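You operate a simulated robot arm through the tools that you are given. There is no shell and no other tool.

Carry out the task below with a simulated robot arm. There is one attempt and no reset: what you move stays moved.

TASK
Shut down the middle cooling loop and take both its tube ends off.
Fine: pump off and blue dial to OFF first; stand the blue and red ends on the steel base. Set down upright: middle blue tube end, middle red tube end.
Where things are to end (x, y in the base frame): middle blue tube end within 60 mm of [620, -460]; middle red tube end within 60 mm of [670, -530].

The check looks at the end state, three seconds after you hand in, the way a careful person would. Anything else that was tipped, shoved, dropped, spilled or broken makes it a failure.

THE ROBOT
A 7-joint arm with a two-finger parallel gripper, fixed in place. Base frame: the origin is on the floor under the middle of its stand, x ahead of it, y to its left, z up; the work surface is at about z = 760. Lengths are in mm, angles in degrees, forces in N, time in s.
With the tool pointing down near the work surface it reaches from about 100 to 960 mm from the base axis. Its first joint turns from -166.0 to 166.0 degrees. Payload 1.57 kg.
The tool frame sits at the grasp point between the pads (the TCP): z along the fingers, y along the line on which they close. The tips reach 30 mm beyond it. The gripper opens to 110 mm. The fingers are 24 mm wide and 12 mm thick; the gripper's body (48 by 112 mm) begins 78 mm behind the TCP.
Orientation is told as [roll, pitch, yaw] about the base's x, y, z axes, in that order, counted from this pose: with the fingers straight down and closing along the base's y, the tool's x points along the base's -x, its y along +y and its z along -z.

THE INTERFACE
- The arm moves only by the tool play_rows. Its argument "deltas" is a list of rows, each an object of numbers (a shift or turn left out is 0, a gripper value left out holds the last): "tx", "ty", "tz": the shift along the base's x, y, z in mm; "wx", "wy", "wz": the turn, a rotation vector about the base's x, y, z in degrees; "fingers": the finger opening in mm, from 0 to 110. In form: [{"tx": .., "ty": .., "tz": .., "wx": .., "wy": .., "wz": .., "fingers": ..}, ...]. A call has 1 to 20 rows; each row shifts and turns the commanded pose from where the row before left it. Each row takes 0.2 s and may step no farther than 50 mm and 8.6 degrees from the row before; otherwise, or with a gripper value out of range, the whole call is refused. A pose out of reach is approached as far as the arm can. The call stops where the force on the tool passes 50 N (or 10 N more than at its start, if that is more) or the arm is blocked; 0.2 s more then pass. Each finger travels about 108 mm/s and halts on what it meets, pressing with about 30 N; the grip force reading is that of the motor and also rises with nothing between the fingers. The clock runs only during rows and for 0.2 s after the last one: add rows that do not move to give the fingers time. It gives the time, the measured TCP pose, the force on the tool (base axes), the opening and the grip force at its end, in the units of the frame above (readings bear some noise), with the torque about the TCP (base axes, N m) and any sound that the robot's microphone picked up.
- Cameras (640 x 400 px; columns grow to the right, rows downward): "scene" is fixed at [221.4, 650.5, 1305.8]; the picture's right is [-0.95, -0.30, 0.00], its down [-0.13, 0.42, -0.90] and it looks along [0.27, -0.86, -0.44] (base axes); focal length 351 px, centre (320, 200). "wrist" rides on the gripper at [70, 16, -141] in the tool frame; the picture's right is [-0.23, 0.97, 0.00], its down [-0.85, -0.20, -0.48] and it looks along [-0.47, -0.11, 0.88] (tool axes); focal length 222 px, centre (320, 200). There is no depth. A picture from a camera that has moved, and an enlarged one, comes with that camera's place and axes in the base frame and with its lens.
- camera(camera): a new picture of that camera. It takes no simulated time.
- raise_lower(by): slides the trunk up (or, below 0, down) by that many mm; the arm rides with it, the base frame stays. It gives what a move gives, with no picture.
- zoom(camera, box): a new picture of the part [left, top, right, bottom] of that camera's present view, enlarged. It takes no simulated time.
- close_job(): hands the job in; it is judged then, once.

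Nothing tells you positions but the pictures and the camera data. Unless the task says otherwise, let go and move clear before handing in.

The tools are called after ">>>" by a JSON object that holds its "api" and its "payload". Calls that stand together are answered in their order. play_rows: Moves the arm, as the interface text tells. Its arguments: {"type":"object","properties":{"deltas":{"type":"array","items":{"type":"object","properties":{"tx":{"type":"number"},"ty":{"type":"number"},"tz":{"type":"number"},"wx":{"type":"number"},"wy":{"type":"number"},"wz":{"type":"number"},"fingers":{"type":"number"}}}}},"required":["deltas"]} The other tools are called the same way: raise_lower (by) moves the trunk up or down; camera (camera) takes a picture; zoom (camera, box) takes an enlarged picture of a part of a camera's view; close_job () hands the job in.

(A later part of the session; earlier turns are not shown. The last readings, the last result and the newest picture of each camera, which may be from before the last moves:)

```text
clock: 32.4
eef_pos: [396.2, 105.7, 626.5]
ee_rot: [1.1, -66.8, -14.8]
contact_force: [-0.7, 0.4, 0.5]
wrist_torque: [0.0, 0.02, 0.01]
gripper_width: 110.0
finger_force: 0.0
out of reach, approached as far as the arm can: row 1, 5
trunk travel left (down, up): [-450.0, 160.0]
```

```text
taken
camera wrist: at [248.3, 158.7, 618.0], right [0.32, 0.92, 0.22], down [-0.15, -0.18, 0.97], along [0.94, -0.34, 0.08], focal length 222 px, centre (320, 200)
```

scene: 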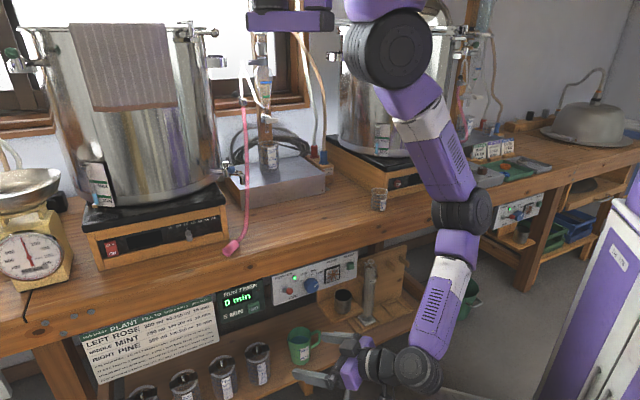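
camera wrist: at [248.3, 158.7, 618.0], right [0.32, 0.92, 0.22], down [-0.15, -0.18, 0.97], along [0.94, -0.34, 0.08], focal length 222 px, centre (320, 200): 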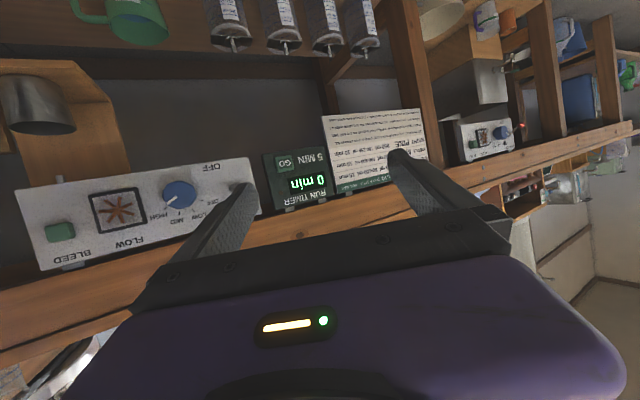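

The yaw unwinding works; the tool now points along +x in front of the bench at (396, 106, 627). I'll continue yawing counter-clockwise while bringing the wrist under the shoulder.

>>> {"api": "play_rows", "payload": {"deltas": [{"tx": 17.8, "ty": 15.3, "tz": -15.5, "wz": 8}, {"tx": 13.5, "ty": 14.6, "tz": -15, "wz": 8}, {"tx": 9.3, "ty": 15.7, "tz": -15, "wz": 8}, {"tx": 4.9, "ty": 14.9, "tz": -15, "wz": 8}, {"tx": 0.9, "ty": 13.7, "tz": -15, "wz": 8}, {"tx": -2, "ty": 10.9, "tz": -16, "wz": 8}, {"tx": -6.6, "ty": 9.5, "tz": -15, "wz": 8}, {"tx": -9.9, "ty": 6.7, "tz": -15, "wz": 8}]}}

>>> {"api": "camera", "payload": {"camera": "scene"}}

>>> {"api": "camera", "payload": {"camera": "wrist"}}

```text
clock: 34.2
eef_pos: [375.0, 263.8, 483.9]
ee_rot: [1.1, -66.7, 49.1]
contact_force: [-0.8, 0.3, -0.6]
wrist_torque: [-0.02, 0.03, 0.02]
gripper_width: 109.8
finger_force: 0.0
out of reach, approached as far as the arm can: row 1, 2, 4, 5, 8
trunk travel left (down, up): [-450.0, 160.0]
```

```text
taken
```

scene: 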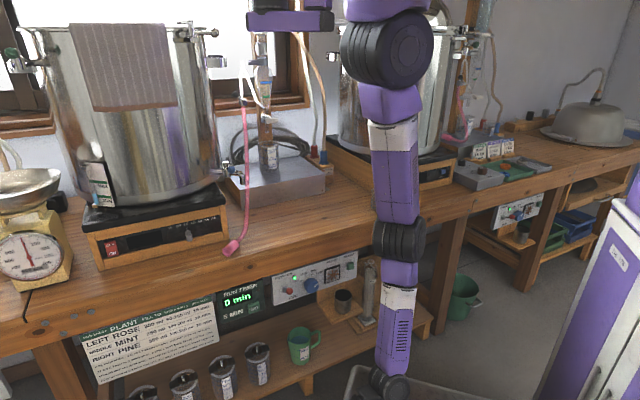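

```text
taken
camera wrist: at [262.1, 153.6, 474.7], right [-0.69, 0.69, 0.22], down [0.09, -0.21, 0.97], along [0.72, 0.69, 0.08], focal length 222 px, centre (320, 200)
```

wrist: 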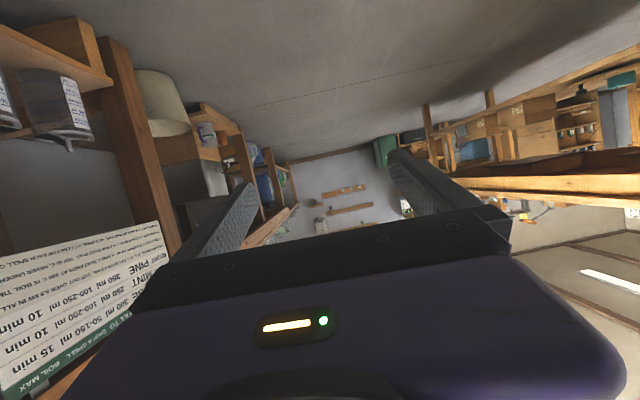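

The arm hangs straight and the tool points left along the bench. I'll keep yawing counter-clockwise over the free floor side, toward the robot side.

>>> {"api": "play_rows", "payload": {"deltas": [{"tx": -17.6, "ty": 11.6, "wz": 8.4}, {"tx": -20.5, "ty": 7.6, "wz": 8.4}, {"tx": -22.5, "ty": 3.3, "wz": 8.4}, {"tx": -23.8, "ty": -1.3, "wz": 8.4}, {"tx": -24.3, "ty": -5.9, "wz": 8.4}]}}

>>> {"api": "camera", "payload": {"camera": "scene"}}

>>> {"api": "camera", "payload": {"camera": "wrist"}}

```text
clock: 35.4
eef_pos: [238.6, 293.1, 469.2]
ee_rot: [1.3, -66.9, 90.7]
contact_force: [0.1, -1.1, -0.1]
wrist_torque: [0.03, -0.02, -0.02]
gripper_width: 109.9
finger_force: 0.0
out of reach, approached as far as the arm can: row 1, 3
trunk travel left (down, up): [-450.0, 160.0]
```

```text
taken
```

scene: 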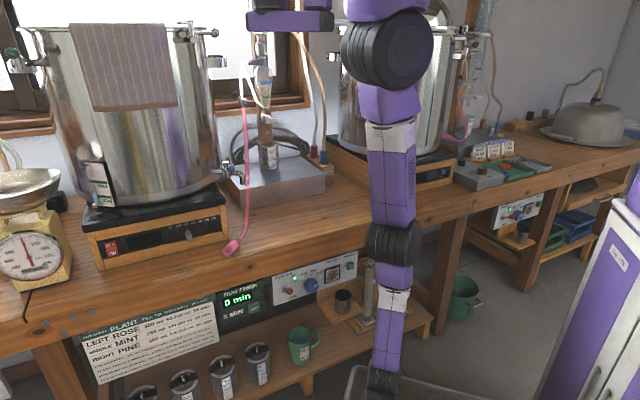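

```text
taken
camera wrist: at [228.3, 134.7, 460.5], right [-0.97, 0.06, 0.22], down [0.21, -0.1, 0.97], along [0.08, 0.99, 0.08], focal length 222 px, centre (320, 200)
```

wrist: 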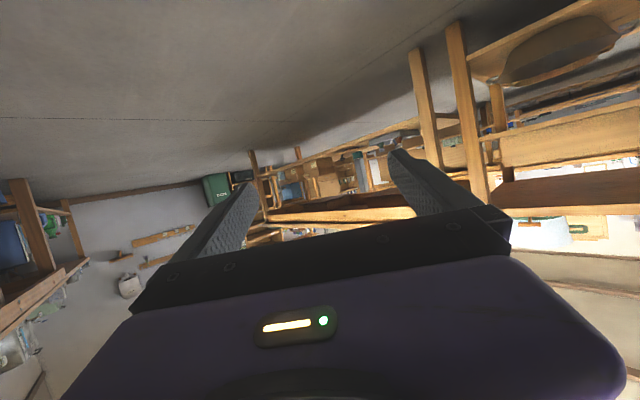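

The tool points away from the bench over the open floor, no contact. I continue yawing in smaller batches and watch for the robot's own mast.

>>> {"api": "play_rows", "payload": {"deltas": [{"tx": -23.6, "ty": -9.5, "tz": 2, "wz": 8.4}, {"tx": -22.5, "ty": -13.6, "tz": 2, "wz": 8.4}, {"tx": -21.2, "ty": -18.2, "tz": 2, "wz": 8.4}, {"tx": -19, "ty": -22.4, "tz": 2, "wz": 8.4}]}}

>>> {"api": "camera", "payload": {"camera": "scene"}}

>>> {"api": "camera", "payload": {"camera": "wrist"}}

```text
clock: 36.4
eef_pos: [114.9, 246.5, 469.1]
ee_rot: [1.1, -66.9, 124.6]
contact_force: [-0.4, 0.3, -0.3]
wrist_torque: [-0.02, -0.01, 0.02]
gripper_width: 109.9
finger_force: 0.0
out of reach, approached as far as the arm can: row 1, 3
trunk travel left (down, up): [-450.0, 160.0]
```

```text
taken
```

scene: 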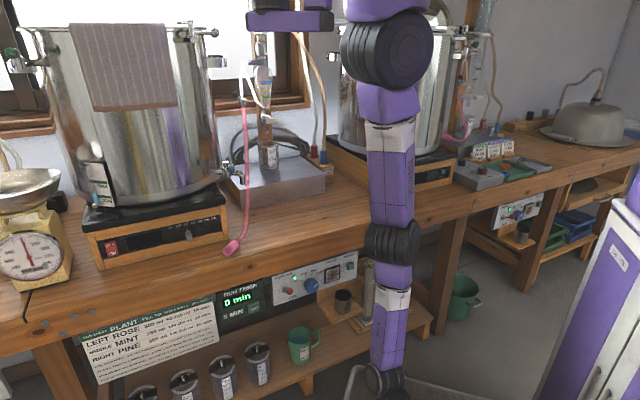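

```text
taken
camera wrist: at [194.3, 108.4, 459.4], right [-0.84, -0.49, 0.22], down [0.23, 0.04, 0.97], along [-0.49, 0.87, 0.08], focal length 222 px, centre (320, 200)
```

wrist: 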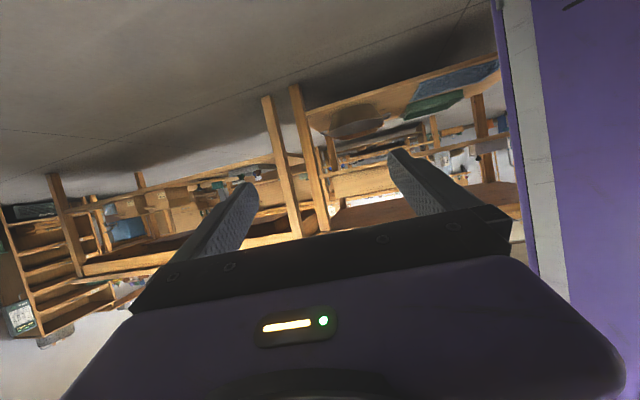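

I can see the robot's mast at right of the wrist view, with its near edge at roughly (-11, 176). I'll shift the wrist forward (+x) so that the sweep passes clear of it.

>>> {"api": "play_rows", "payload": {"deltas": [{"tx": 15, "ty": -15, "tz": 4}, {"tx": 15, "ty": -15, "tz": 4}, {"tx": 0, "ty": -28, "tz": 2, "wz": 8.4}, {"tx": 3, "ty": -32, "tz": 2, "wz": 8.4}, {"tx": 5, "ty": -34, "tz": 2, "wz": 8.4}]}}

>>> {"api": "camera", "payload": {"camera": "scene"}}

>>> {"api": "camera", "payload": {"camera": "wrist"}}

```text
clock: 37.6
eef_pos: [100.0, 201.6, 464.7]
ee_rot: [1.2, -67.1, 144.0]
contact_force: [0.3, 0.7, 0.5]
wrist_torque: [0.01, -0.02, 0.03]
gripper_width: 110.1
finger_force: 0.0
out of reach, approached as far as the arm can: row 1, 2, 3, 4, 5
trunk travel left (down, up): [-450.0, 160.0]
```

```text
taken
```

scene: 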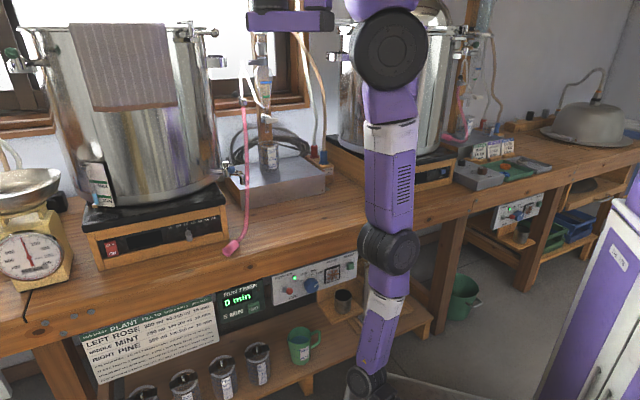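

```text
taken
camera wrist: at [221.8, 98.4, 455.0], right [-0.63, -0.75, 0.22], down [0.21, 0.11, 0.97], along [-0.75, 0.65, 0.08], focal length 222 px, centre (320, 200)
```

wrist: 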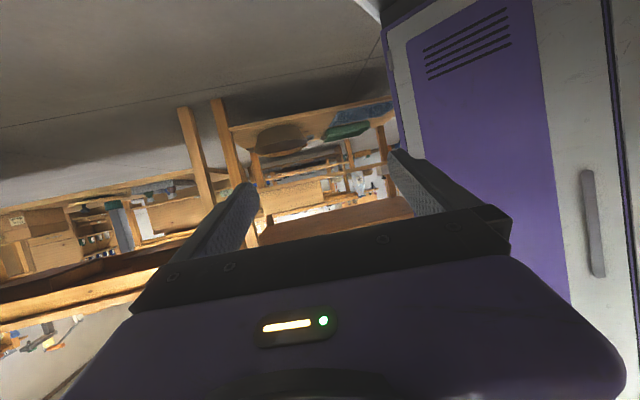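

The yaw progress slowed at 144°, so some joint is near its stop; the fingers are about 55 mm from the mast. I'll look closely at the shoulder and elbow to work out the joint state.

>>> {"api": "zoom", "payload": {"camera": "scene", "box": [290, 0, 490, 160]}}

>>> {"api": "zoom", "payload": {"camera": "scene", "box": [300, 200, 480, 400]}}

```text
2.50 times, centred on (390, 80) of scene
camera zoom: at [221.4, 650.5, 1305.8], right [-0.95, -0.3, 0.0], down [-0.13, 0.42, -0.9], along [0.27, -0.86, -0.44], focal length 877 px, centre (145, 500)
```

zoom: 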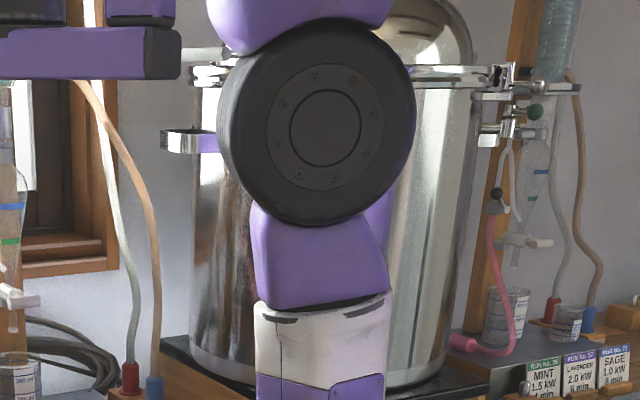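

```text
2.00 times, centred on (390, 300) of scene
camera zoom: at [221.4, 650.5, 1305.8], right [-0.95, -0.3, 0.0], down [-0.13, 0.42, -0.9], along [0.27, -0.86, -0.44], focal length 702 px, centre (180, 0)
```

zoom: 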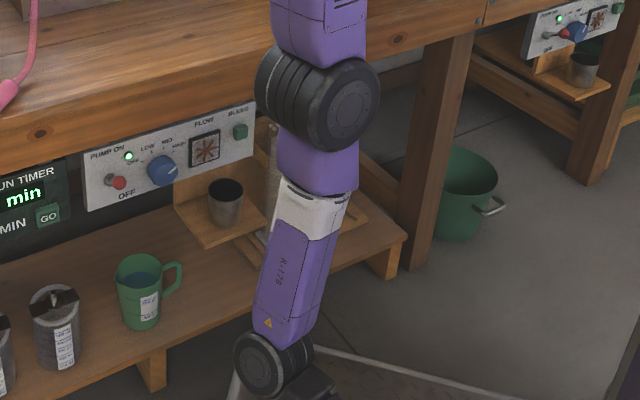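

The wrist and arm are clear of the mast, and the shoulder yaw is apparently at its stop. I'll probe small motions to see which are free: first a lift, then a yaw step.

>>> {"api": "play_rows", "payload": {"deltas": [{"tz": 20}, {"tz": 20}]}}

>>> {"api": "play_rows", "payload": {"deltas": [{"tx": 20, "ty": 0}, {"tx": 20}]}}

>>> {"api": "camera", "payload": {"camera": "scene"}}

```text
clock: 38.2
eef_pos: [101.8, 201.1, 464.5]
ee_rot: [1.2, -67.0, 144.3]
contact_force: [0.0, -0.6, 0.3]
wrist_torque: [0.0, 0.01, 0.01]
gripper_width: 110.0
finger_force: 0.1
out of reach, approached as far as the arm can: row 1, 2
trunk travel left (down, up): [-450.0, 160.0]
```

```text
clock: 38.8
eef_pos: [143.7, 199.9, 460.7]
ee_rot: [1.2, -67.0, 144.1]
contact_force: [0.3, 0.5, 0.4]
wrist_torque: [-0.02, 0.0, -0.01]
gripper_width: 109.9
finger_force: 0.1
out of reach, approached as far as the arm can: row 2
trunk travel left (down, up): [-450.0, 160.0]
```

```text
taken
```

scene: 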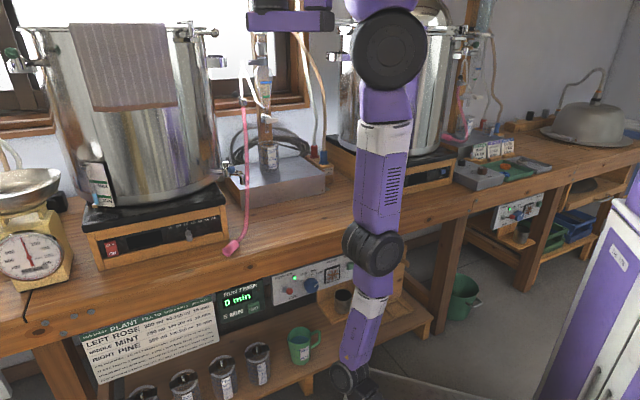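

Lifting is blocked but sideways motion is free, which matches an upper-arm-roll stop; a fully straight arm avoids it. I'll keep the arm stretched downward and go on yawing past the mast, with the wrist shifted forward for clearance.

>>> {"api": "play_rows", "payload": {"deltas": [{"tx": 0, "ty": -40, "tz": -3, "wz": 8.4}, {"tx": 0, "ty": -42, "tz": -3, "wz": 8.4}]}}

>>> {"api": "camera", "payload": {"camera": "scene"}}

>>> {"api": "camera", "payload": {"camera": "wrist"}}

```text
clock: 39.4
eef_pos: [142.7, 117.6, 458.6]
ee_rot: [1.3, -66.8, 161.0]
contact_force: [-0.9, -0.2, 0.3]
wrist_torque: [-0.03, -0.01, 0.01]
gripper_width: 109.8
finger_force: 0.0
trunk travel left (down, up): [-450.0, 160.0]
```

```text
taken
```

scene: 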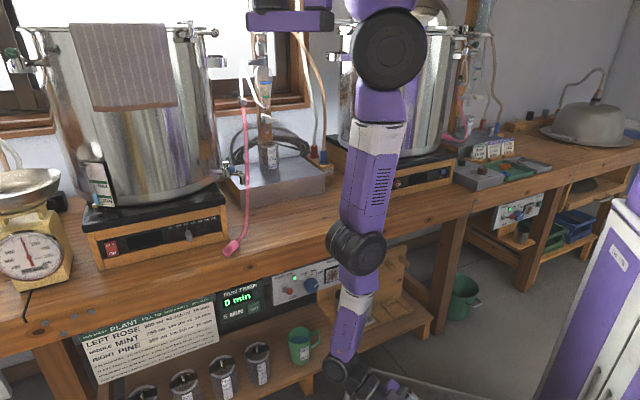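

```text
taken
camera wrist: at [289.0, 53.3, 449.4], right [-0.38, -0.9, 0.22], down [0.16, 0.17, 0.97], along [-0.91, 0.41, 0.08], focal length 222 px, centre (320, 200)
```

wrist: 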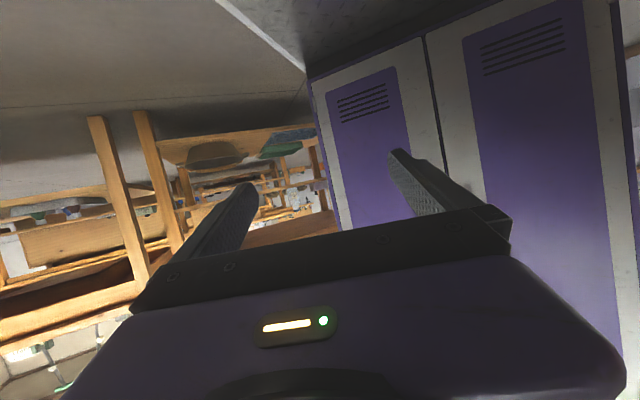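

That step was fully reachable, and the mast is still well clear. I continue sweeping past it.

>>> {"api": "play_rows", "payload": {"deltas": [{"tx": 3, "ty": -42, "tz": -2, "wz": 8.4}, {"tx": 3, "ty": -45, "tz": -1, "wz": 8.4}, {"tx": 2, "ty": -44, "wz": 8.4}, {"tx": 3, "ty": -37, "wz": 8.4}]}}

>>> {"api": "camera", "payload": {"camera": "scene"}}

>>> {"api": "camera", "payload": {"camera": "wrist"}}

```text
clock: 40.4
eef_pos: [149.9, 7.4, 460.7]
ee_rot: [1.2, -66.8, -176.5]
contact_force: [-0.5, -0.3, 0.2]
wrist_torque: [0.0, -0.01, -0.01]
gripper_width: 109.9
finger_force: 0.0
out of reach, approached as far as the arm can: row 1, 3, 4
trunk travel left (down, up): [-450.0, 160.0]
```

```text
taken
```

scene: 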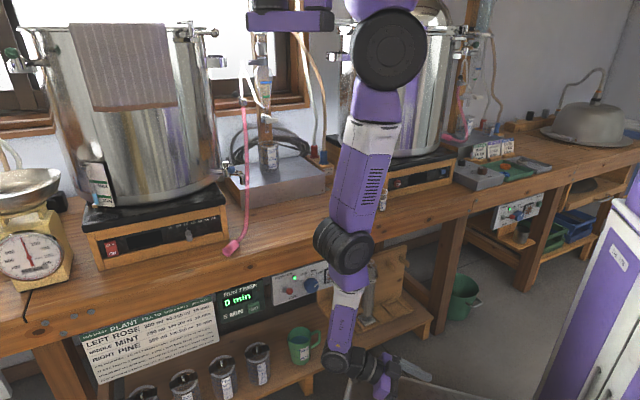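

```text
taken
camera wrist: at [308.8, 3.0, 451.9], right [-0.01, -0.98, 0.22], down [0.09, 0.21, 0.97], along [-1.0, 0.03, 0.08], focal length 222 px, centre (320, 200)
```

wrist: 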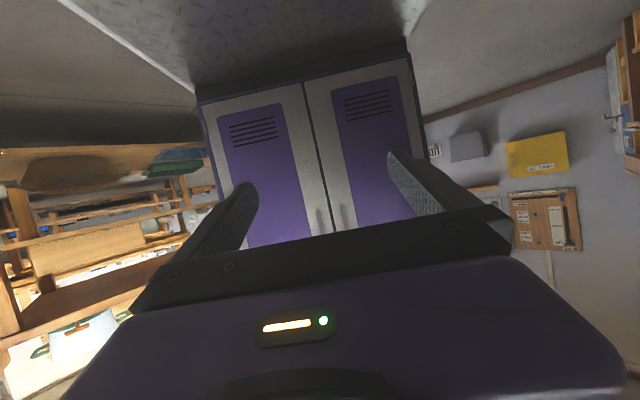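

The tool now points at the mast from about 100 mm away, and the arm's elbow has moved to the left. I continue the yaw toward the right side while backing the wrist away from the bench.

>>> {"api": "play_rows", "payload": {"deltas": [{"tx": 1, "ty": -28, "wz": 8.4}, {"tx": 2, "ty": -26, "wz": 8.4}, {"tx": 5.4, "ty": -23.4, "wz": 8.4}, {"tx": 7.6, "ty": -21.2, "wz": 8.4}]}}

>>> {"api": "camera", "payload": {"camera": "scene"}}

>>> {"api": "camera", "payload": {"camera": "wrist"}}

```text
clock: 41.4
eef_pos: [165.9, -95.1, 460.3]
ee_rot: [1.2, -66.8, -140.2]
contact_force: [-0.3, -0.5, 0.0]
wrist_torque: [0.01, -0.03, 0.0]
gripper_width: 110.1
finger_force: 0.0
trunk travel left (down, up): [-450.0, 160.0]
```

```text
taken
```

scene: 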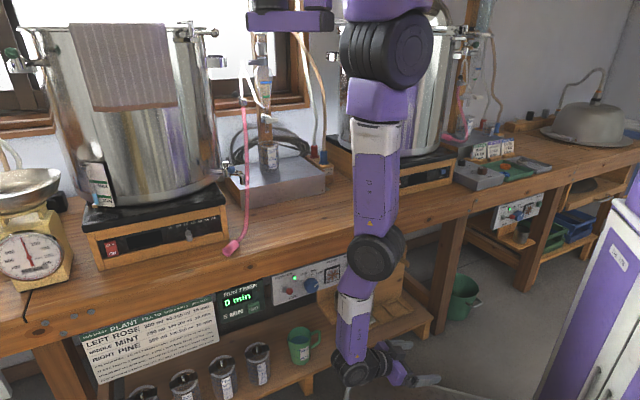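

```text
taken
camera wrist: at [296.0, -4.5, 451.0], right [0.57, -0.79, 0.22], down [-0.06, 0.22, 0.97], along [-0.82, -0.57, 0.08], focal length 222 px, centre (320, 200)
```

wrist: 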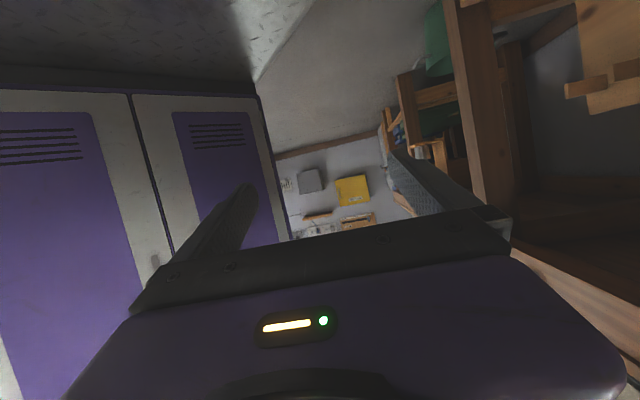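

The yaw passed the right side without clipping and the shoulder has visibly turned. I'll zoom in on the joints to track the state before going on.

>>> {"api": "zoom", "payload": {"camera": "scene", "box": [310, 0, 470, 140]}}

>>> {"api": "zoom", "payload": {"camera": "scene", "box": [300, 180, 480, 400]}}

```text
2.86 times, centred on (390, 70) of scene
camera zoom: at [221.4, 650.5, 1305.8], right [-0.95, -0.3, 0.0], down [-0.13, 0.42, -0.9], along [0.27, -0.86, -0.44], focal length 1002 px, centre (120, 571)
```

zoom: 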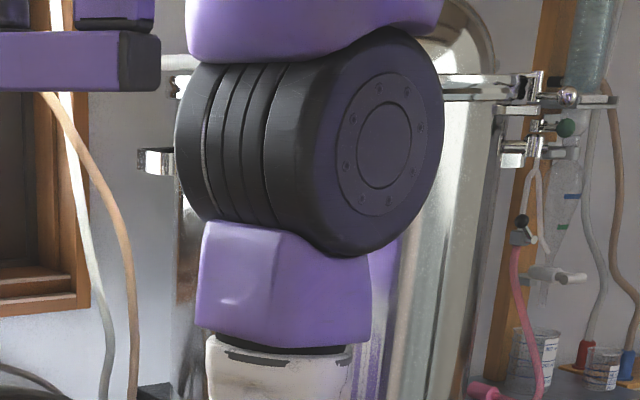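

```text
1.82 times, centred on (390, 290) of scene
camera zoom: at [221.4, 650.5, 1305.8], right [-0.95, -0.3, 0.0], down [-0.13, 0.42, -0.9], along [0.27, -0.86, -0.44], focal length 638 px, centre (193, 36)
```

zoom: 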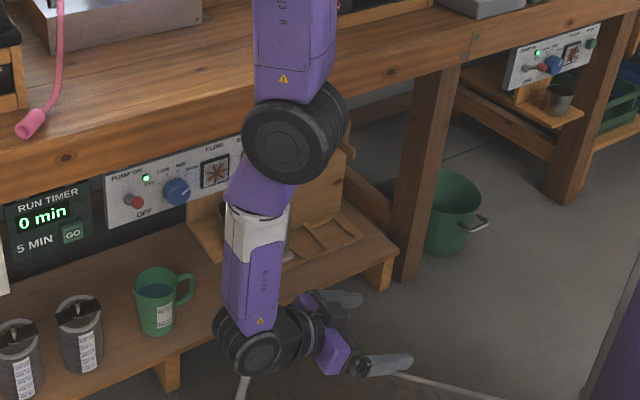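

It looks like the elbow has flipped over as wanted, with the elbow now on the robot side. I continue the yaw toward the bench, keeping the wrist back.

>>> {"api": "play_rows", "payload": {"deltas": [{"tx": 15.1, "ty": -21.4, "wz": 8.4}, {"tx": 17.6, "ty": -17.7, "wz": 8.4}, {"tx": 18.2, "ty": -11.7, "wz": 8.4}, {"tx": 20.2, "ty": -7.5, "wz": 8.4}, {"tx": 21.5, "ty": -2.9, "wz": 8.4}, {"tx": 22.3, "ty": 1.7, "wz": 8.4}]}}

>>> {"api": "camera", "payload": {"camera": "scene"}}

>>> {"api": "camera", "payload": {"camera": "wrist"}}

```text
clock: 42.8
eef_pos: [278.9, -156.5, 461.5]
ee_rot: [1.2, -66.8, -89.8]
contact_force: [0.6, 0.5, -0.9]
wrist_torque: [-0.03, -0.01, 0.0]
gripper_width: 110.0
finger_force: 0.0
trunk travel left (down, up): [-450.0, 160.0]
```

```text
taken
```

scene: 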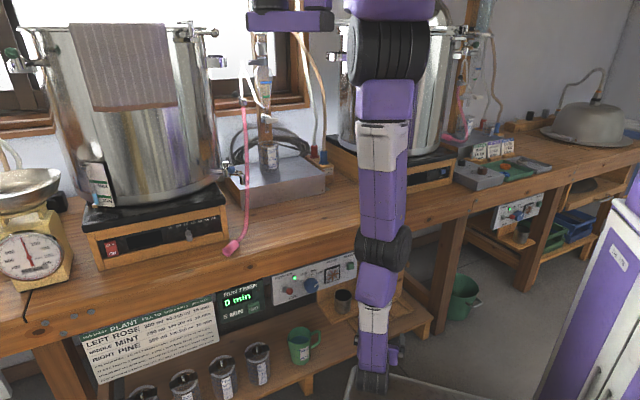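

```text
taken
camera wrist: at [292.2, 1.7, 452.8], right [0.97, -0.07, 0.22], down [-0.21, 0.1, 0.97], along [-0.09, -0.99, 0.08], focal length 222 px, centre (320, 200)
```

wrist: 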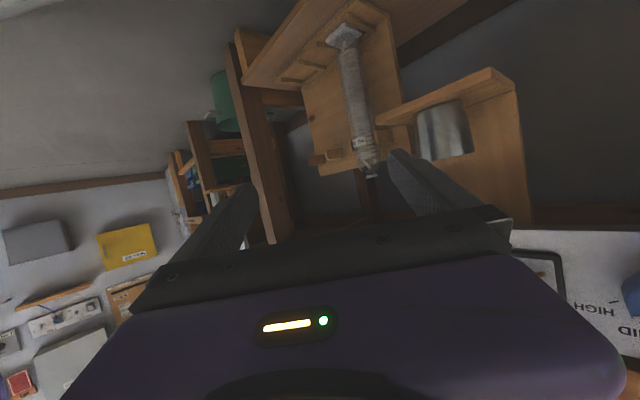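

All rows were reachable and the shoulder and elbow axes are now parallel, which is the natural posture. I'll finish the yaw to face the bench while rising toward dial height.

>>> {"api": "play_rows", "payload": {"deltas": [{"tx": 30.1, "ty": 8.4, "tz": 12, "wz": 8.4}, {"tx": 27.5, "ty": 13.1, "tz": 12, "wz": 8.4}, {"tx": 26.1, "ty": 17.7, "tz": 12, "wz": 8.4}, {"tx": 24.1, "ty": 22, "tz": 12, "wz": 8.4}, {"tx": 21.5, "ty": 25.9, "tz": 12, "wz": 8.4}]}}

>>> {"api": "camera", "payload": {"camera": "scene"}}

>>> {"api": "camera", "payload": {"camera": "wrist"}}

```text
clock: 44.0
eef_pos: [403.8, -57.3, 469.0]
ee_rot: [1.2, -66.9, -47.7]
contact_force: [0.3, -0.3, 0.4]
wrist_torque: [0.01, 0.0, -0.04]
gripper_width: 110.1
finger_force: 0.1
out of reach, approached as far as the arm can: row 1, 2, 3, 4, 5
trunk travel left (down, up): [-450.0, 160.0]
```

```text
taken
```

scene: 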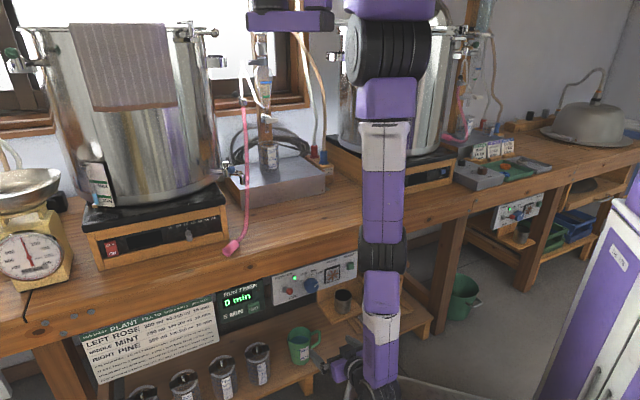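

```text
taken
camera wrist: at [308.3, 67.8, 459.1], right [0.77, 0.6, 0.22], down [-0.22, -0.07, 0.97], along [0.6, -0.8, 0.08], focal length 222 px, centre (320, 200)
```

wrist: 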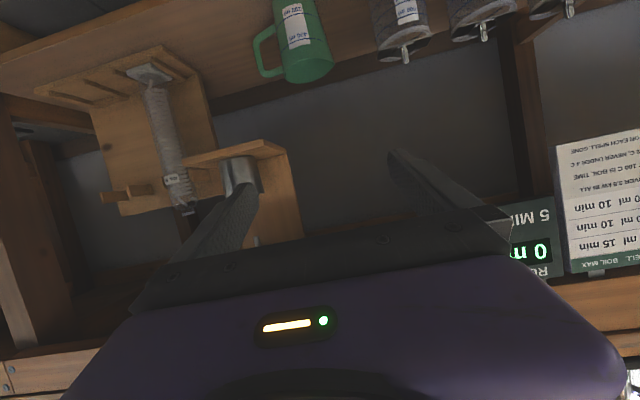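

The tool faces the bench again, but the arm is fully straight (a singular pose), which is why it couldn't rise. I'll shift left to stay clear of the cup, then forward to bend the elbow, then lift.

>>> {"api": "play_rows", "payload": {"deltas": [{"tx": 21, "ty": 21}, {"tx": 21, "ty": 21}, {"tx": 21, "ty": 21}, {"tx": 12, "ty": -12, "tz": 4}, {"tx": 12, "ty": -12, "tz": 6}, {"tx": 12, "ty": -12, "tz": 8}, {"tz": 15}, {"tz": 20}]}}

>>> {"api": "camera", "payload": {"camera": "scene"}}

>>> {"api": "camera", "payload": {"camera": "wrist"}}

```text
clock: 45.8
eef_pos: [495.9, -36.0, 506.5]
ee_rot: [1.2, -66.7, -47.9]
contact_force: [1.2, -5.8, 0.0]
wrist_torque: [0.26, 0.07, 0.3]
gripper_width: 109.9
finger_force: 0.0
out of reach, approached as far as the arm can: row 2, 3, 4, 5, 6, 7
trunk travel left (down, up): [-450.0, 160.0]
```

```text
taken
```

scene: 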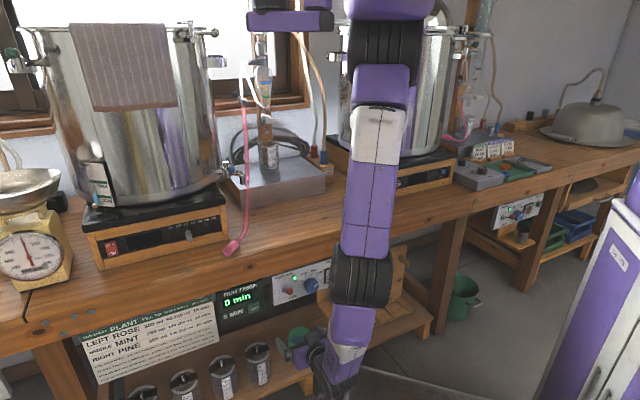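

```text
taken
camera wrist: at [402.6, 90.0, 496.8], right [0.77, 0.6, 0.22], down [-0.22, -0.07, 0.97], along [0.6, -0.8, 0.08], focal length 222 px, centre (320, 200)
```

wrist: 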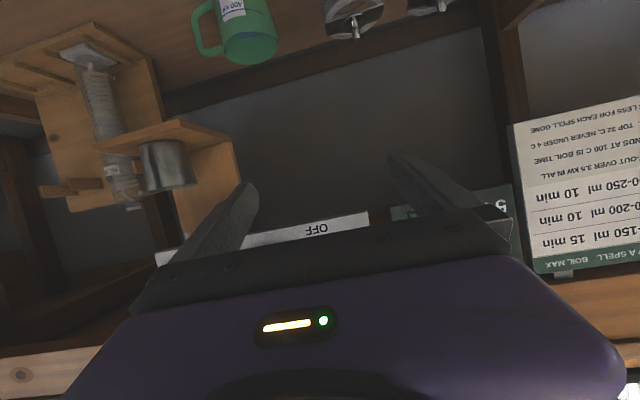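

The arm has bent in the right direction and the tool is rising, now at (496, -36, 507). I'll check that the small force reading was only motion, then continue lifting.

>>> {"api": "play_rows", "payload": {"deltas": [{}, {}]}}

>>> {"api": "play_rows", "payload": {"deltas": [{"tz": 15, "tx": -7, "ty": 7}, {"tz": 20, "tx": -7, "ty": 7}, {"tz": 20}, {"tz": 20}, {"tz": 15}]}}

>>> {"api": "camera", "payload": {"camera": "scene"}}

>>> {"api": "camera", "payload": {"camera": "wrist"}}

```text
clock: 46.4
eef_pos: [498.6, -30.8, 507.4]
ee_rot: [1.2, -66.7, -47.8]
contact_force: [0.4, -1.0, -0.4]
wrist_torque: [-0.01, 0.01, 0.03]
gripper_width: 110.1
finger_force: 0.0
trunk travel left (down, up): [-450.0, 160.0]
```

```text
clock: 47.6
eef_pos: [484.5, -18.3, 594.8]
ee_rot: [1.2, -66.7, -47.9]
contact_force: [-0.1, -0.3, -0.6]
wrist_torque: [0.01, 0.01, -0.03]
gripper_width: 110.2
finger_force: 0.1
trunk travel left (down, up): [-450.0, 160.0]
```

```text
taken
```

scene: 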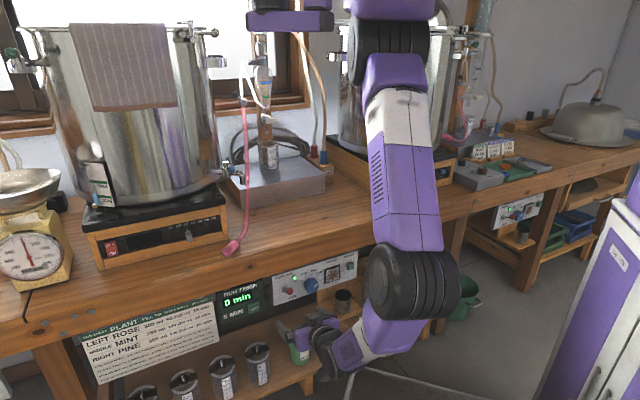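

```text
taken
camera wrist: at [388.3, 107.7, 586.0], right [0.77, 0.6, 0.22], down [-0.22, -0.07, 0.97], along [0.6, -0.8, 0.08], focal length 222 px, centre (320, 200)
```

wrist: 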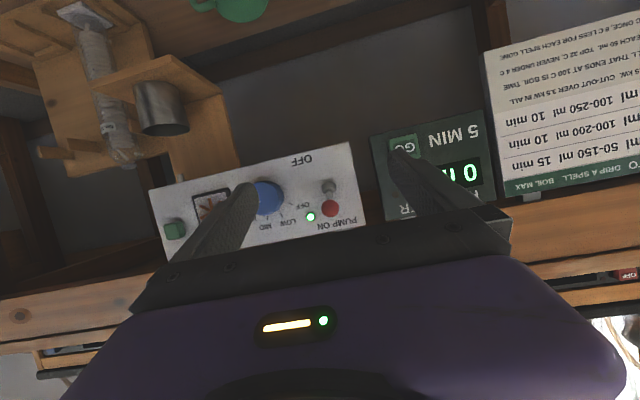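

The arm is now in a good posture (elbow toward the robot) with the panel right ahead. I'll zoom on the panel from this view to fix its exact geometry.

>>> {"api": "zoom", "payload": {"camera": "wrist", "box": [140, 130, 380, 280]}}

>>> {"api": "zoom", "payload": {"camera": "scene", "box": [265, 245, 365, 307]}}

```text
2.67 times, centred on (260, 205) of wrist
camera zoom: at [388.3, 107.7, 586.0], right [0.77, 0.6, 0.22], down [-0.22, -0.07, 0.97], along [0.6, -0.8, 0.08], focal length 592 px, centre (480, 187)
```

zoom: 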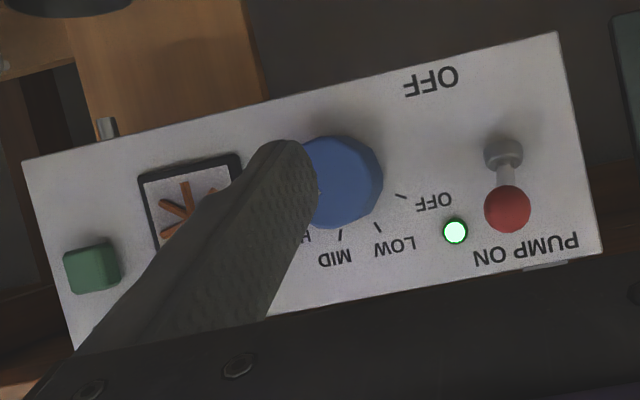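

```text
6.40 times, centred on (315, 276) of scene
camera zoom: at [221.4, 650.5, 1305.8], right [-0.95, -0.3, 0.0], down [-0.13, 0.42, -0.9], along [0.27, -0.86, -0.44], focal length 2245 px, centre (352, -286)
```

zoom: 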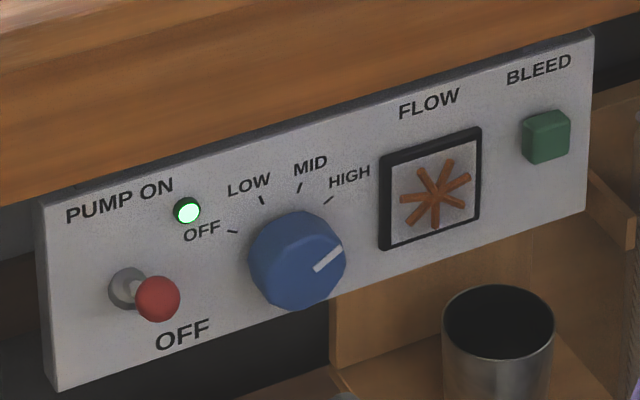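

Triangulating gives the panel plane at about n=490 mm, the toggle ball at (546, -87, 618) and its pivot near z=593, and the dial axis at s≈243, z≈590 with a diameter of about 44 mm. I'll level the tool, close the fingers and rise above the toggle ball, still back from the panel.

>>> {"api": "play_rows", "payload": {"deltas": [{"wx": -5.7, "wy": -5.2, "wz": 1, "tz": 20, "fingers": 0}, {"wx": -5.7, "wy": -5.2, "wz": 1, "tz": 20}, {"wx": -5.7, "wy": -5.4, "wz": 1, "tz": 20}, {}, {}]}}

>>> {"api": "camera", "payload": {"camera": "scene"}}

>>> {"api": "camera", "payload": {"camera": "wrist"}}

```text
clock: 48.8
eef_pos: [483.3, -17.2, 656.3]
ee_rot: [-102.4, -89.7, 58.6]
contact_force: [1.0, 0.6, 0.0]
wrist_torque: [-0.02, 0.02, -0.03]
gripper_width: 0.2
finger_force: 21.3
trunk travel left (down, up): [-450.0, 160.0]
```

```text
taken
```

scene: 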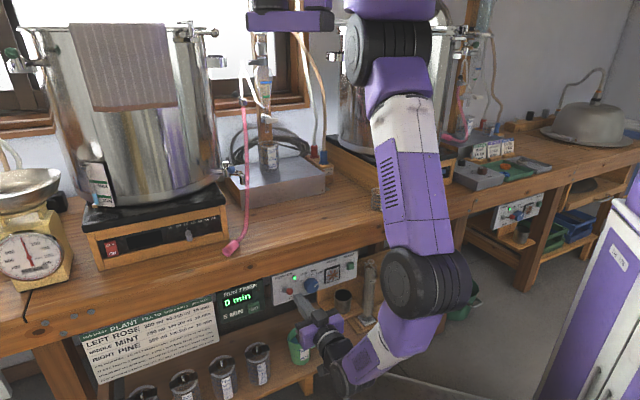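

```text
taken
camera wrist: at [392.4, 91.5, 584.7], right [0.67, 0.71, 0.22], down [-0.48, 0.19, 0.86], along [0.56, -0.68, 0.47], focal length 222 px, centre (320, 200)
```

wrist: 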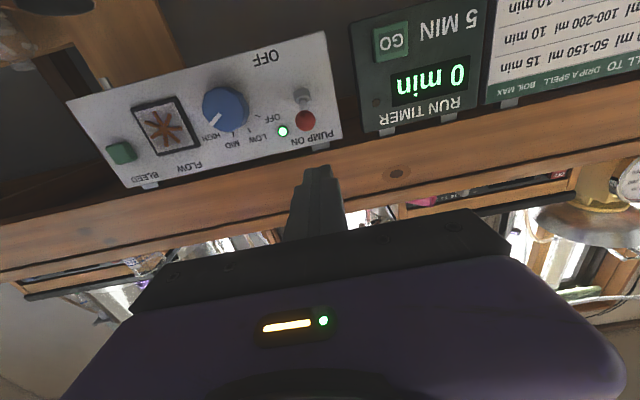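

The tool is horizontal with fingers closed, 16 mm above the ball level. I'll move forward so that the fingertips sit over the toggle ball.

>>> {"api": "play_rows", "payload": {"deltas": [{"tx": 12, "ty": -13.5}, {"tx": 12, "ty": -13.5}, {"tx": 12, "ty": -13.5}, {"tx": 11.5, "ty": -13.5}]}}

>>> {"api": "camera", "payload": {"camera": "wrist"}}

>>> {"api": "zoom", "payload": {"camera": "scene", "box": [255, 235, 375, 315]}}

```text
clock: 49.8
eef_pos: [531.7, -71.3, 655.2]
ee_rot: [-100.1, -89.6, 56.4]
contact_force: [-0.4, -0.2, 0.8]
wrist_torque: [-0.02, 0.01, -0.01]
gripper_width: 0.2
finger_force: 21.2
trunk travel left (down, up): [-450.0, 160.0]
```

```text
taken
camera wrist: at [440.7, 37.1, 585.1], right [0.67, 0.71, 0.22], down [-0.48, 0.19, 0.86], along [0.56, -0.68, 0.47], focal length 222 px, centre (320, 200)
```

wrist: 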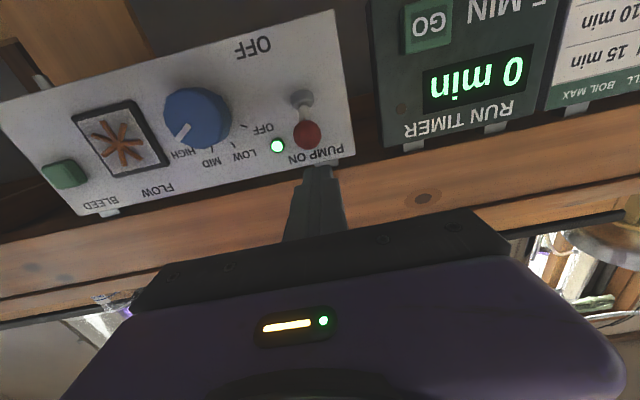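

```text
5.00 times, centred on (315, 275) of scene
camera zoom: at [221.4, 650.5, 1305.8], right [-0.95, -0.3, 0.0], down [-0.13, 0.42, -0.9], along [0.27, -0.86, -0.44], focal length 1754 px, centre (345, -175)
```

zoom: 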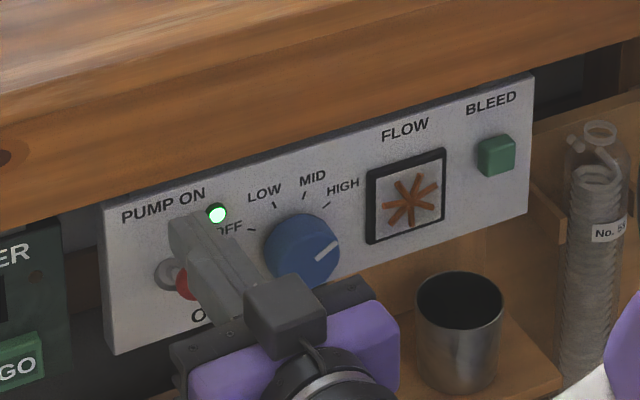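

The closed fingertips are over the ball. I'll press down in small steps and watch the force and the lamp.

>>> {"api": "play_rows", "payload": {"deltas": [{"tz": -8}, {"tz": -8}, {"tz": -8}, {"tz": -8}, {"tz": -8}]}}

>>> {"api": "zoom", "payload": {"camera": "scene", "box": [255, 235, 375, 315]}}

>>> {"api": "camera", "payload": {"camera": "wrist"}}

```text
clock: 51.0
eef_pos: [532.2, -69.9, 616.4]
ee_rot: [-95.1, -89.6, 51.4]
contact_force: [-0.4, -0.3, 0.4]
wrist_torque: [-0.02, -0.01, 0.0]
gripper_width: 0.0
finger_force: 21.0
trunk travel left (down, up): [-450.0, 160.0]
heard: click
```

```text
5.00 times, centred on (315, 275) of scene
camera zoom: at [221.4, 650.5, 1305.8], right [-0.95, -0.3, 0.0], down [-0.13, 0.42, -0.9], along [0.27, -0.86, -0.44], focal length 1754 px, centre (345, -175)
```

zoom: 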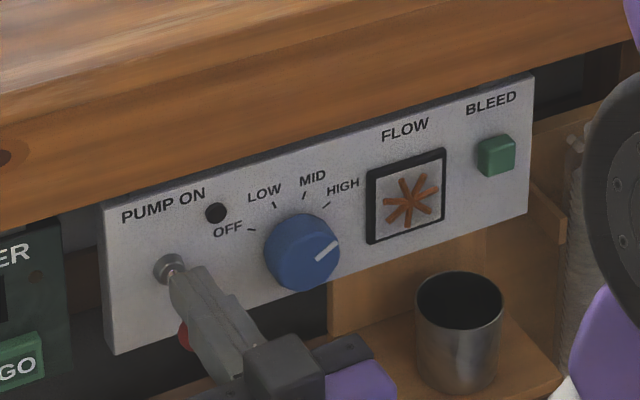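

```text
taken
camera wrist: at [441.5, 38.2, 545.4], right [0.67, 0.71, 0.22], down [-0.48, 0.19, 0.86], along [0.56, -0.68, 0.47], focal length 222 px, centre (320, 200)
```

wrist: 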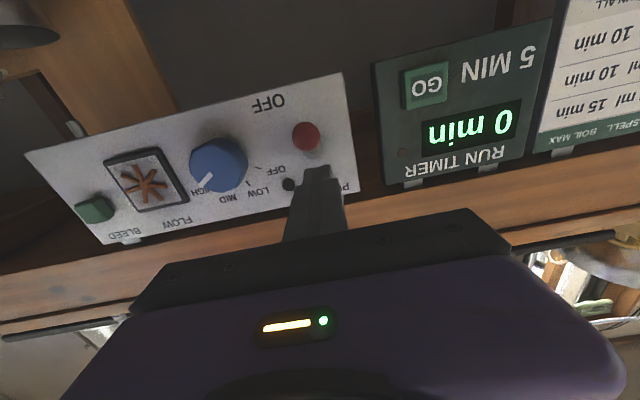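

A click was heard, the lamp went dark and the lever is down, so the pump is off. Next I'll back off and line up with the dial, opening the fingers and rolling clockwise 60° to prepare for the counter-clockwise turn.

>>> {"api": "play_rows", "payload": {"deltas": [{"tx": -14, "ty": 14, "tz": 3}, {"tx": -14, "ty": 14}, {"tx": -14, "ty": 14}, {"tx": -14, "ty": 14, "fingers": 64}, {"tx": -14, "ty": -14, "tz": -6, "wx": 6, "wy": -6}, {"tx": -14, "ty": -14, "tz": -7, "wx": 6, "wy": -6}, {"tx": -14, "ty": -14, "tz": -8, "wx": 6, "wy": -6}, {"tx": -14, "ty": -14, "tz": -8, "wx": 6, "wy": -6}, {"wx": 6, "wy": -6}, {"wx": 6, "wy": -6}, {"wx": 6, "wy": -6}]}}

>>> {"api": "camera", "payload": {"camera": "wrist"}}

>>> {"api": "camera", "payload": {"camera": "scene"}}

```text
clock: 53.4
eef_pos: [421.3, -70.6, 590.5]
ee_rot: [91.3, -30.9, -135.1]
contact_force: [-0.3, -0.4, -0.1]
wrist_torque: [0.02, 0.02, -0.02]
gripper_width: 63.9
finger_force: 0.1
trunk travel left (down, up): [-450.0, 160.0]
```

```text
taken
camera wrist: at [367.8, 76.4, 564.6], right [0.2, 0.23, 0.95], down [-0.93, -0.26, 0.26], along [0.31, -0.94, 0.16], focal length 222 px, centre (320, 200)
```

wrist: 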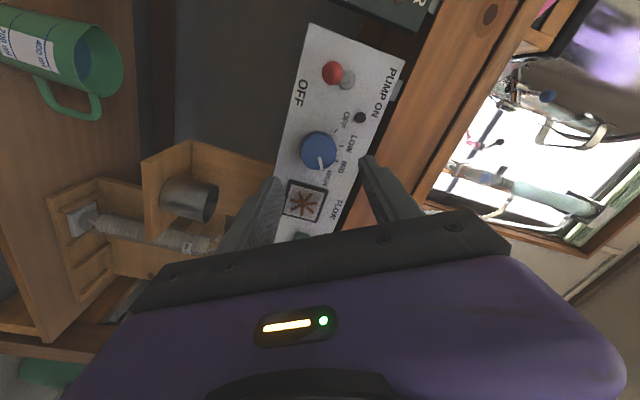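

```text
taken
```

scene: 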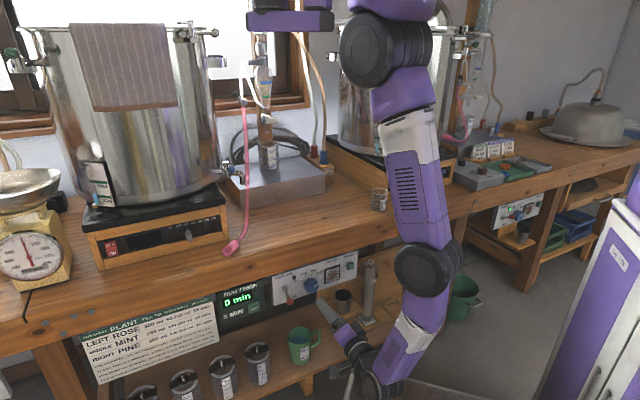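

The tool is rolled and facing the dial from about 115 mm away. I'll zoom to confirm the dial centre in this view.

>>> {"api": "zoom", "payload": {"camera": "wrist", "box": [270, 100, 390, 220]}}

>>> {"api": "zoom", "payload": {"camera": "scene", "box": [255, 235, 375, 315]}}

```text
3.33 times, centred on (330, 160) of wrist
camera zoom: at [367.8, 76.4, 564.6], right [0.2, 0.23, 0.95], down [-0.93, -0.26, 0.26], along [0.31, -0.94, 0.16], focal length 740 px, centre (287, 333)
```

zoom: 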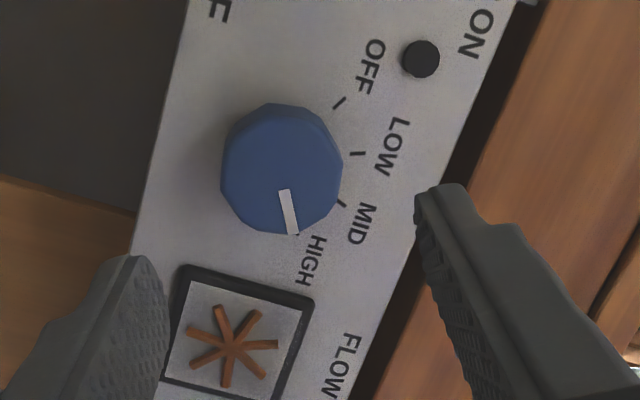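

```text
5.00 times, centred on (315, 275) of scene
camera zoom: at [221.4, 650.5, 1305.8], right [-0.95, -0.3, 0.0], down [-0.13, 0.42, -0.9], along [0.27, -0.86, -0.44], focal length 1754 px, centre (345, -175)
```

zoom: 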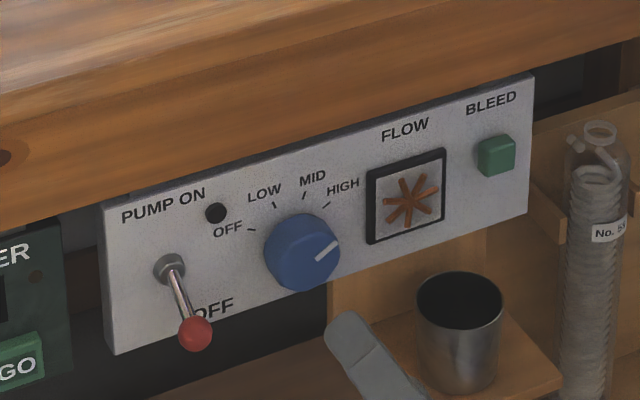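

The pump lever is confirmed down, and the dial axis checks out at s≈243, z≈591. I'll advance so the open fingers straddle the knob.

>>> {"api": "play_rows", "payload": {"deltas": [{"tx": 13.6, "ty": -15.2}, {"tx": 13.6, "ty": -15.2}, {"tx": 13.6, "ty": -15.2}, {"tx": 13.6, "ty": -15.2}, {"tx": 13.6, "ty": -15.2}, {}]}}

>>> {"api": "camera", "payload": {"camera": "wrist"}}

>>> {"api": "zoom", "payload": {"camera": "scene", "box": [255, 235, 375, 315]}}

```text
clock: 54.8
eef_pos: [486.8, -147.3, 590.9]
ee_rot: [91.3, -31.0, -134.9]
contact_force: [0.0, 0.0, 0.6]
wrist_torque: [0.01, 0.01, -0.01]
gripper_width: 64.2
finger_force: 0.0
trunk travel left (down, up): [-450.0, 160.0]
```

```text
taken
camera wrist: at [434.9, -0.7, 565.2], right [0.2, 0.23, 0.95], down [-0.93, -0.26, 0.26], along [0.31, -0.94, 0.16], focal length 222 px, centre (320, 200)
```

wrist: 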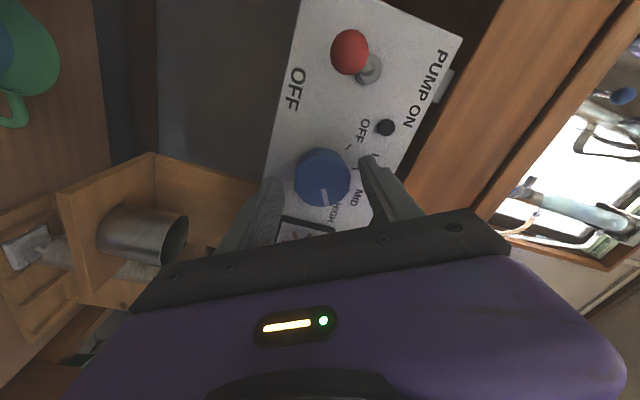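

```text
5.00 times, centred on (315, 275) of scene
camera zoom: at [221.4, 650.5, 1305.8], right [-0.95, -0.3, 0.0], down [-0.13, 0.42, -0.9], along [0.27, -0.86, -0.44], focal length 1754 px, centre (345, -175)
```

zoom: 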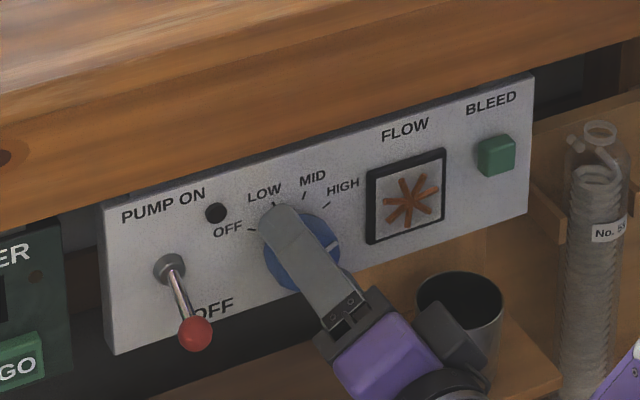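

The knob sits centred between the fingers. I'll fine-adjust, grip it, and start turning counter-clockwise by about 50° to check the response.

>>> {"api": "play_rows", "payload": {"deltas": [{"tx": 3.5, "ty": 0}, {"fingers": 20}, {}, {}]}}

>>> {"api": "play_rows", "payload": {"deltas": [{"wx": -6, "wy": 6}, {"wx": -6, "wy": 6}, {"wx": -6, "wy": 6}]}}

>>> {"api": "camera", "payload": {"camera": "wrist"}}

>>> {"api": "zoom", "payload": {"camera": "scene", "box": [255, 235, 375, 315]}}

```text
clock: 55.8
eef_pos: [491.0, -146.8, 590.7]
ee_rot: [91.4, -30.9, -135.2]
contact_force: [-0.7, 3.9, 8.1]
wrist_torque: [-0.12, -0.17, 0.07]
gripper_width: 43.5
finger_force: 45.4
trunk travel left (down, up): [-450.0, 160.0]
```

```text
clock: 56.6
eef_pos: [490.4, -148.0, 591.0]
ee_rot: [91.6, -56.6, -135.4]
contact_force: [-7.5, 3.5, 18.0]
wrist_torque: [-0.08, -0.05, 0.09]
gripper_width: 43.4
finger_force: 45.1
trunk travel left (down, up): [-450.0, 160.0]
```

```text
taken
camera wrist: at [426.4, -13.0, 538.5], right [0.47, 0.5, 0.73], down [-0.79, -0.12, 0.6], along [0.39, -0.86, 0.34], focal length 222 px, centre (320, 200)
```

wrist: 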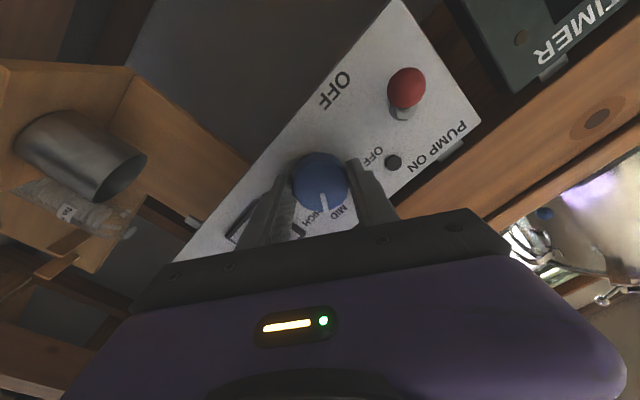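

```text
5.00 times, centred on (315, 275) of scene
camera zoom: at [221.4, 650.5, 1305.8], right [-0.95, -0.3, 0.0], down [-0.13, 0.42, -0.9], along [0.27, -0.86, -0.44], focal length 1754 px, centre (345, -175)
```

zoom: 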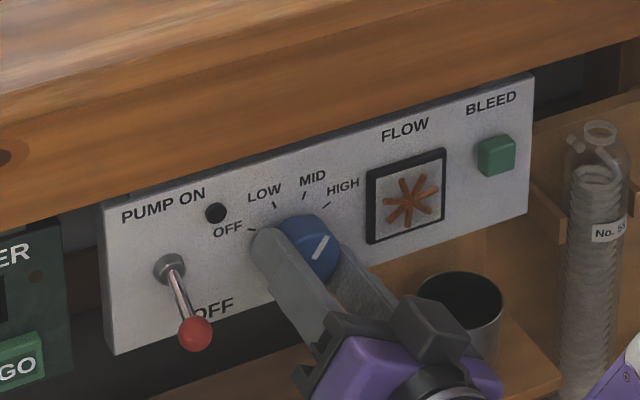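

The dial is turning with the gripper (pointer moving from HIGH toward MID) with modest side force. I'll continue, easing up slightly to relieve the vertical load.

>>> {"api": "play_rows", "payload": {"deltas": [{"wx": -6, "wy": 6, "tz": 1, "tx": -0.4}, {"wx": -6, "wy": 6, "tz": 0.7}, {"wx": -6, "wy": 6}]}}

>>> {"api": "play_rows", "payload": {"deltas": [{"wx": -6, "wy": 6}, {"wx": -6, "wy": 6}]}}

>>> {"api": "zoom", "payload": {"camera": "scene", "box": [255, 235, 375, 315]}}

```text
clock: 57.4
eef_pos: [491.1, -147.6, 591.5]
ee_rot: [91.5, -81.9, -135.4]
contact_force: [-5.9, -6.2, 4.5]
wrist_torque: [-0.68, -0.72, -0.56]
gripper_width: 43.2
finger_force: 44.7
trunk travel left (down, up): [-450.0, 160.0]
```

```text
clock: 58.0
eef_pos: [490.7, -149.0, 590.4]
ee_rot: [-89.0, -81.0, 45.3]
contact_force: [-6.4, -8.9, 8.4]
wrist_torque: [-0.12, -0.16, -0.49]
gripper_width: 43.3
finger_force: 45.0
trunk travel left (down, up): [-450.0, 160.0]
```

```text
5.00 times, centred on (315, 275) of scene
camera zoom: at [221.4, 650.5, 1305.8], right [-0.95, -0.3, 0.0], down [-0.13, 0.42, -0.9], along [0.27, -0.86, -0.44], focal length 1754 px, centre (345, -175)
```

zoom: 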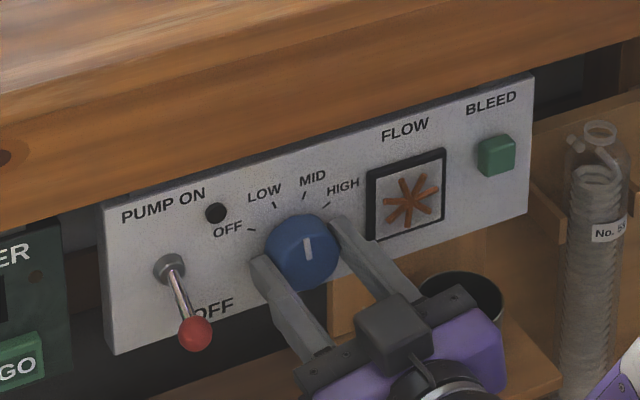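

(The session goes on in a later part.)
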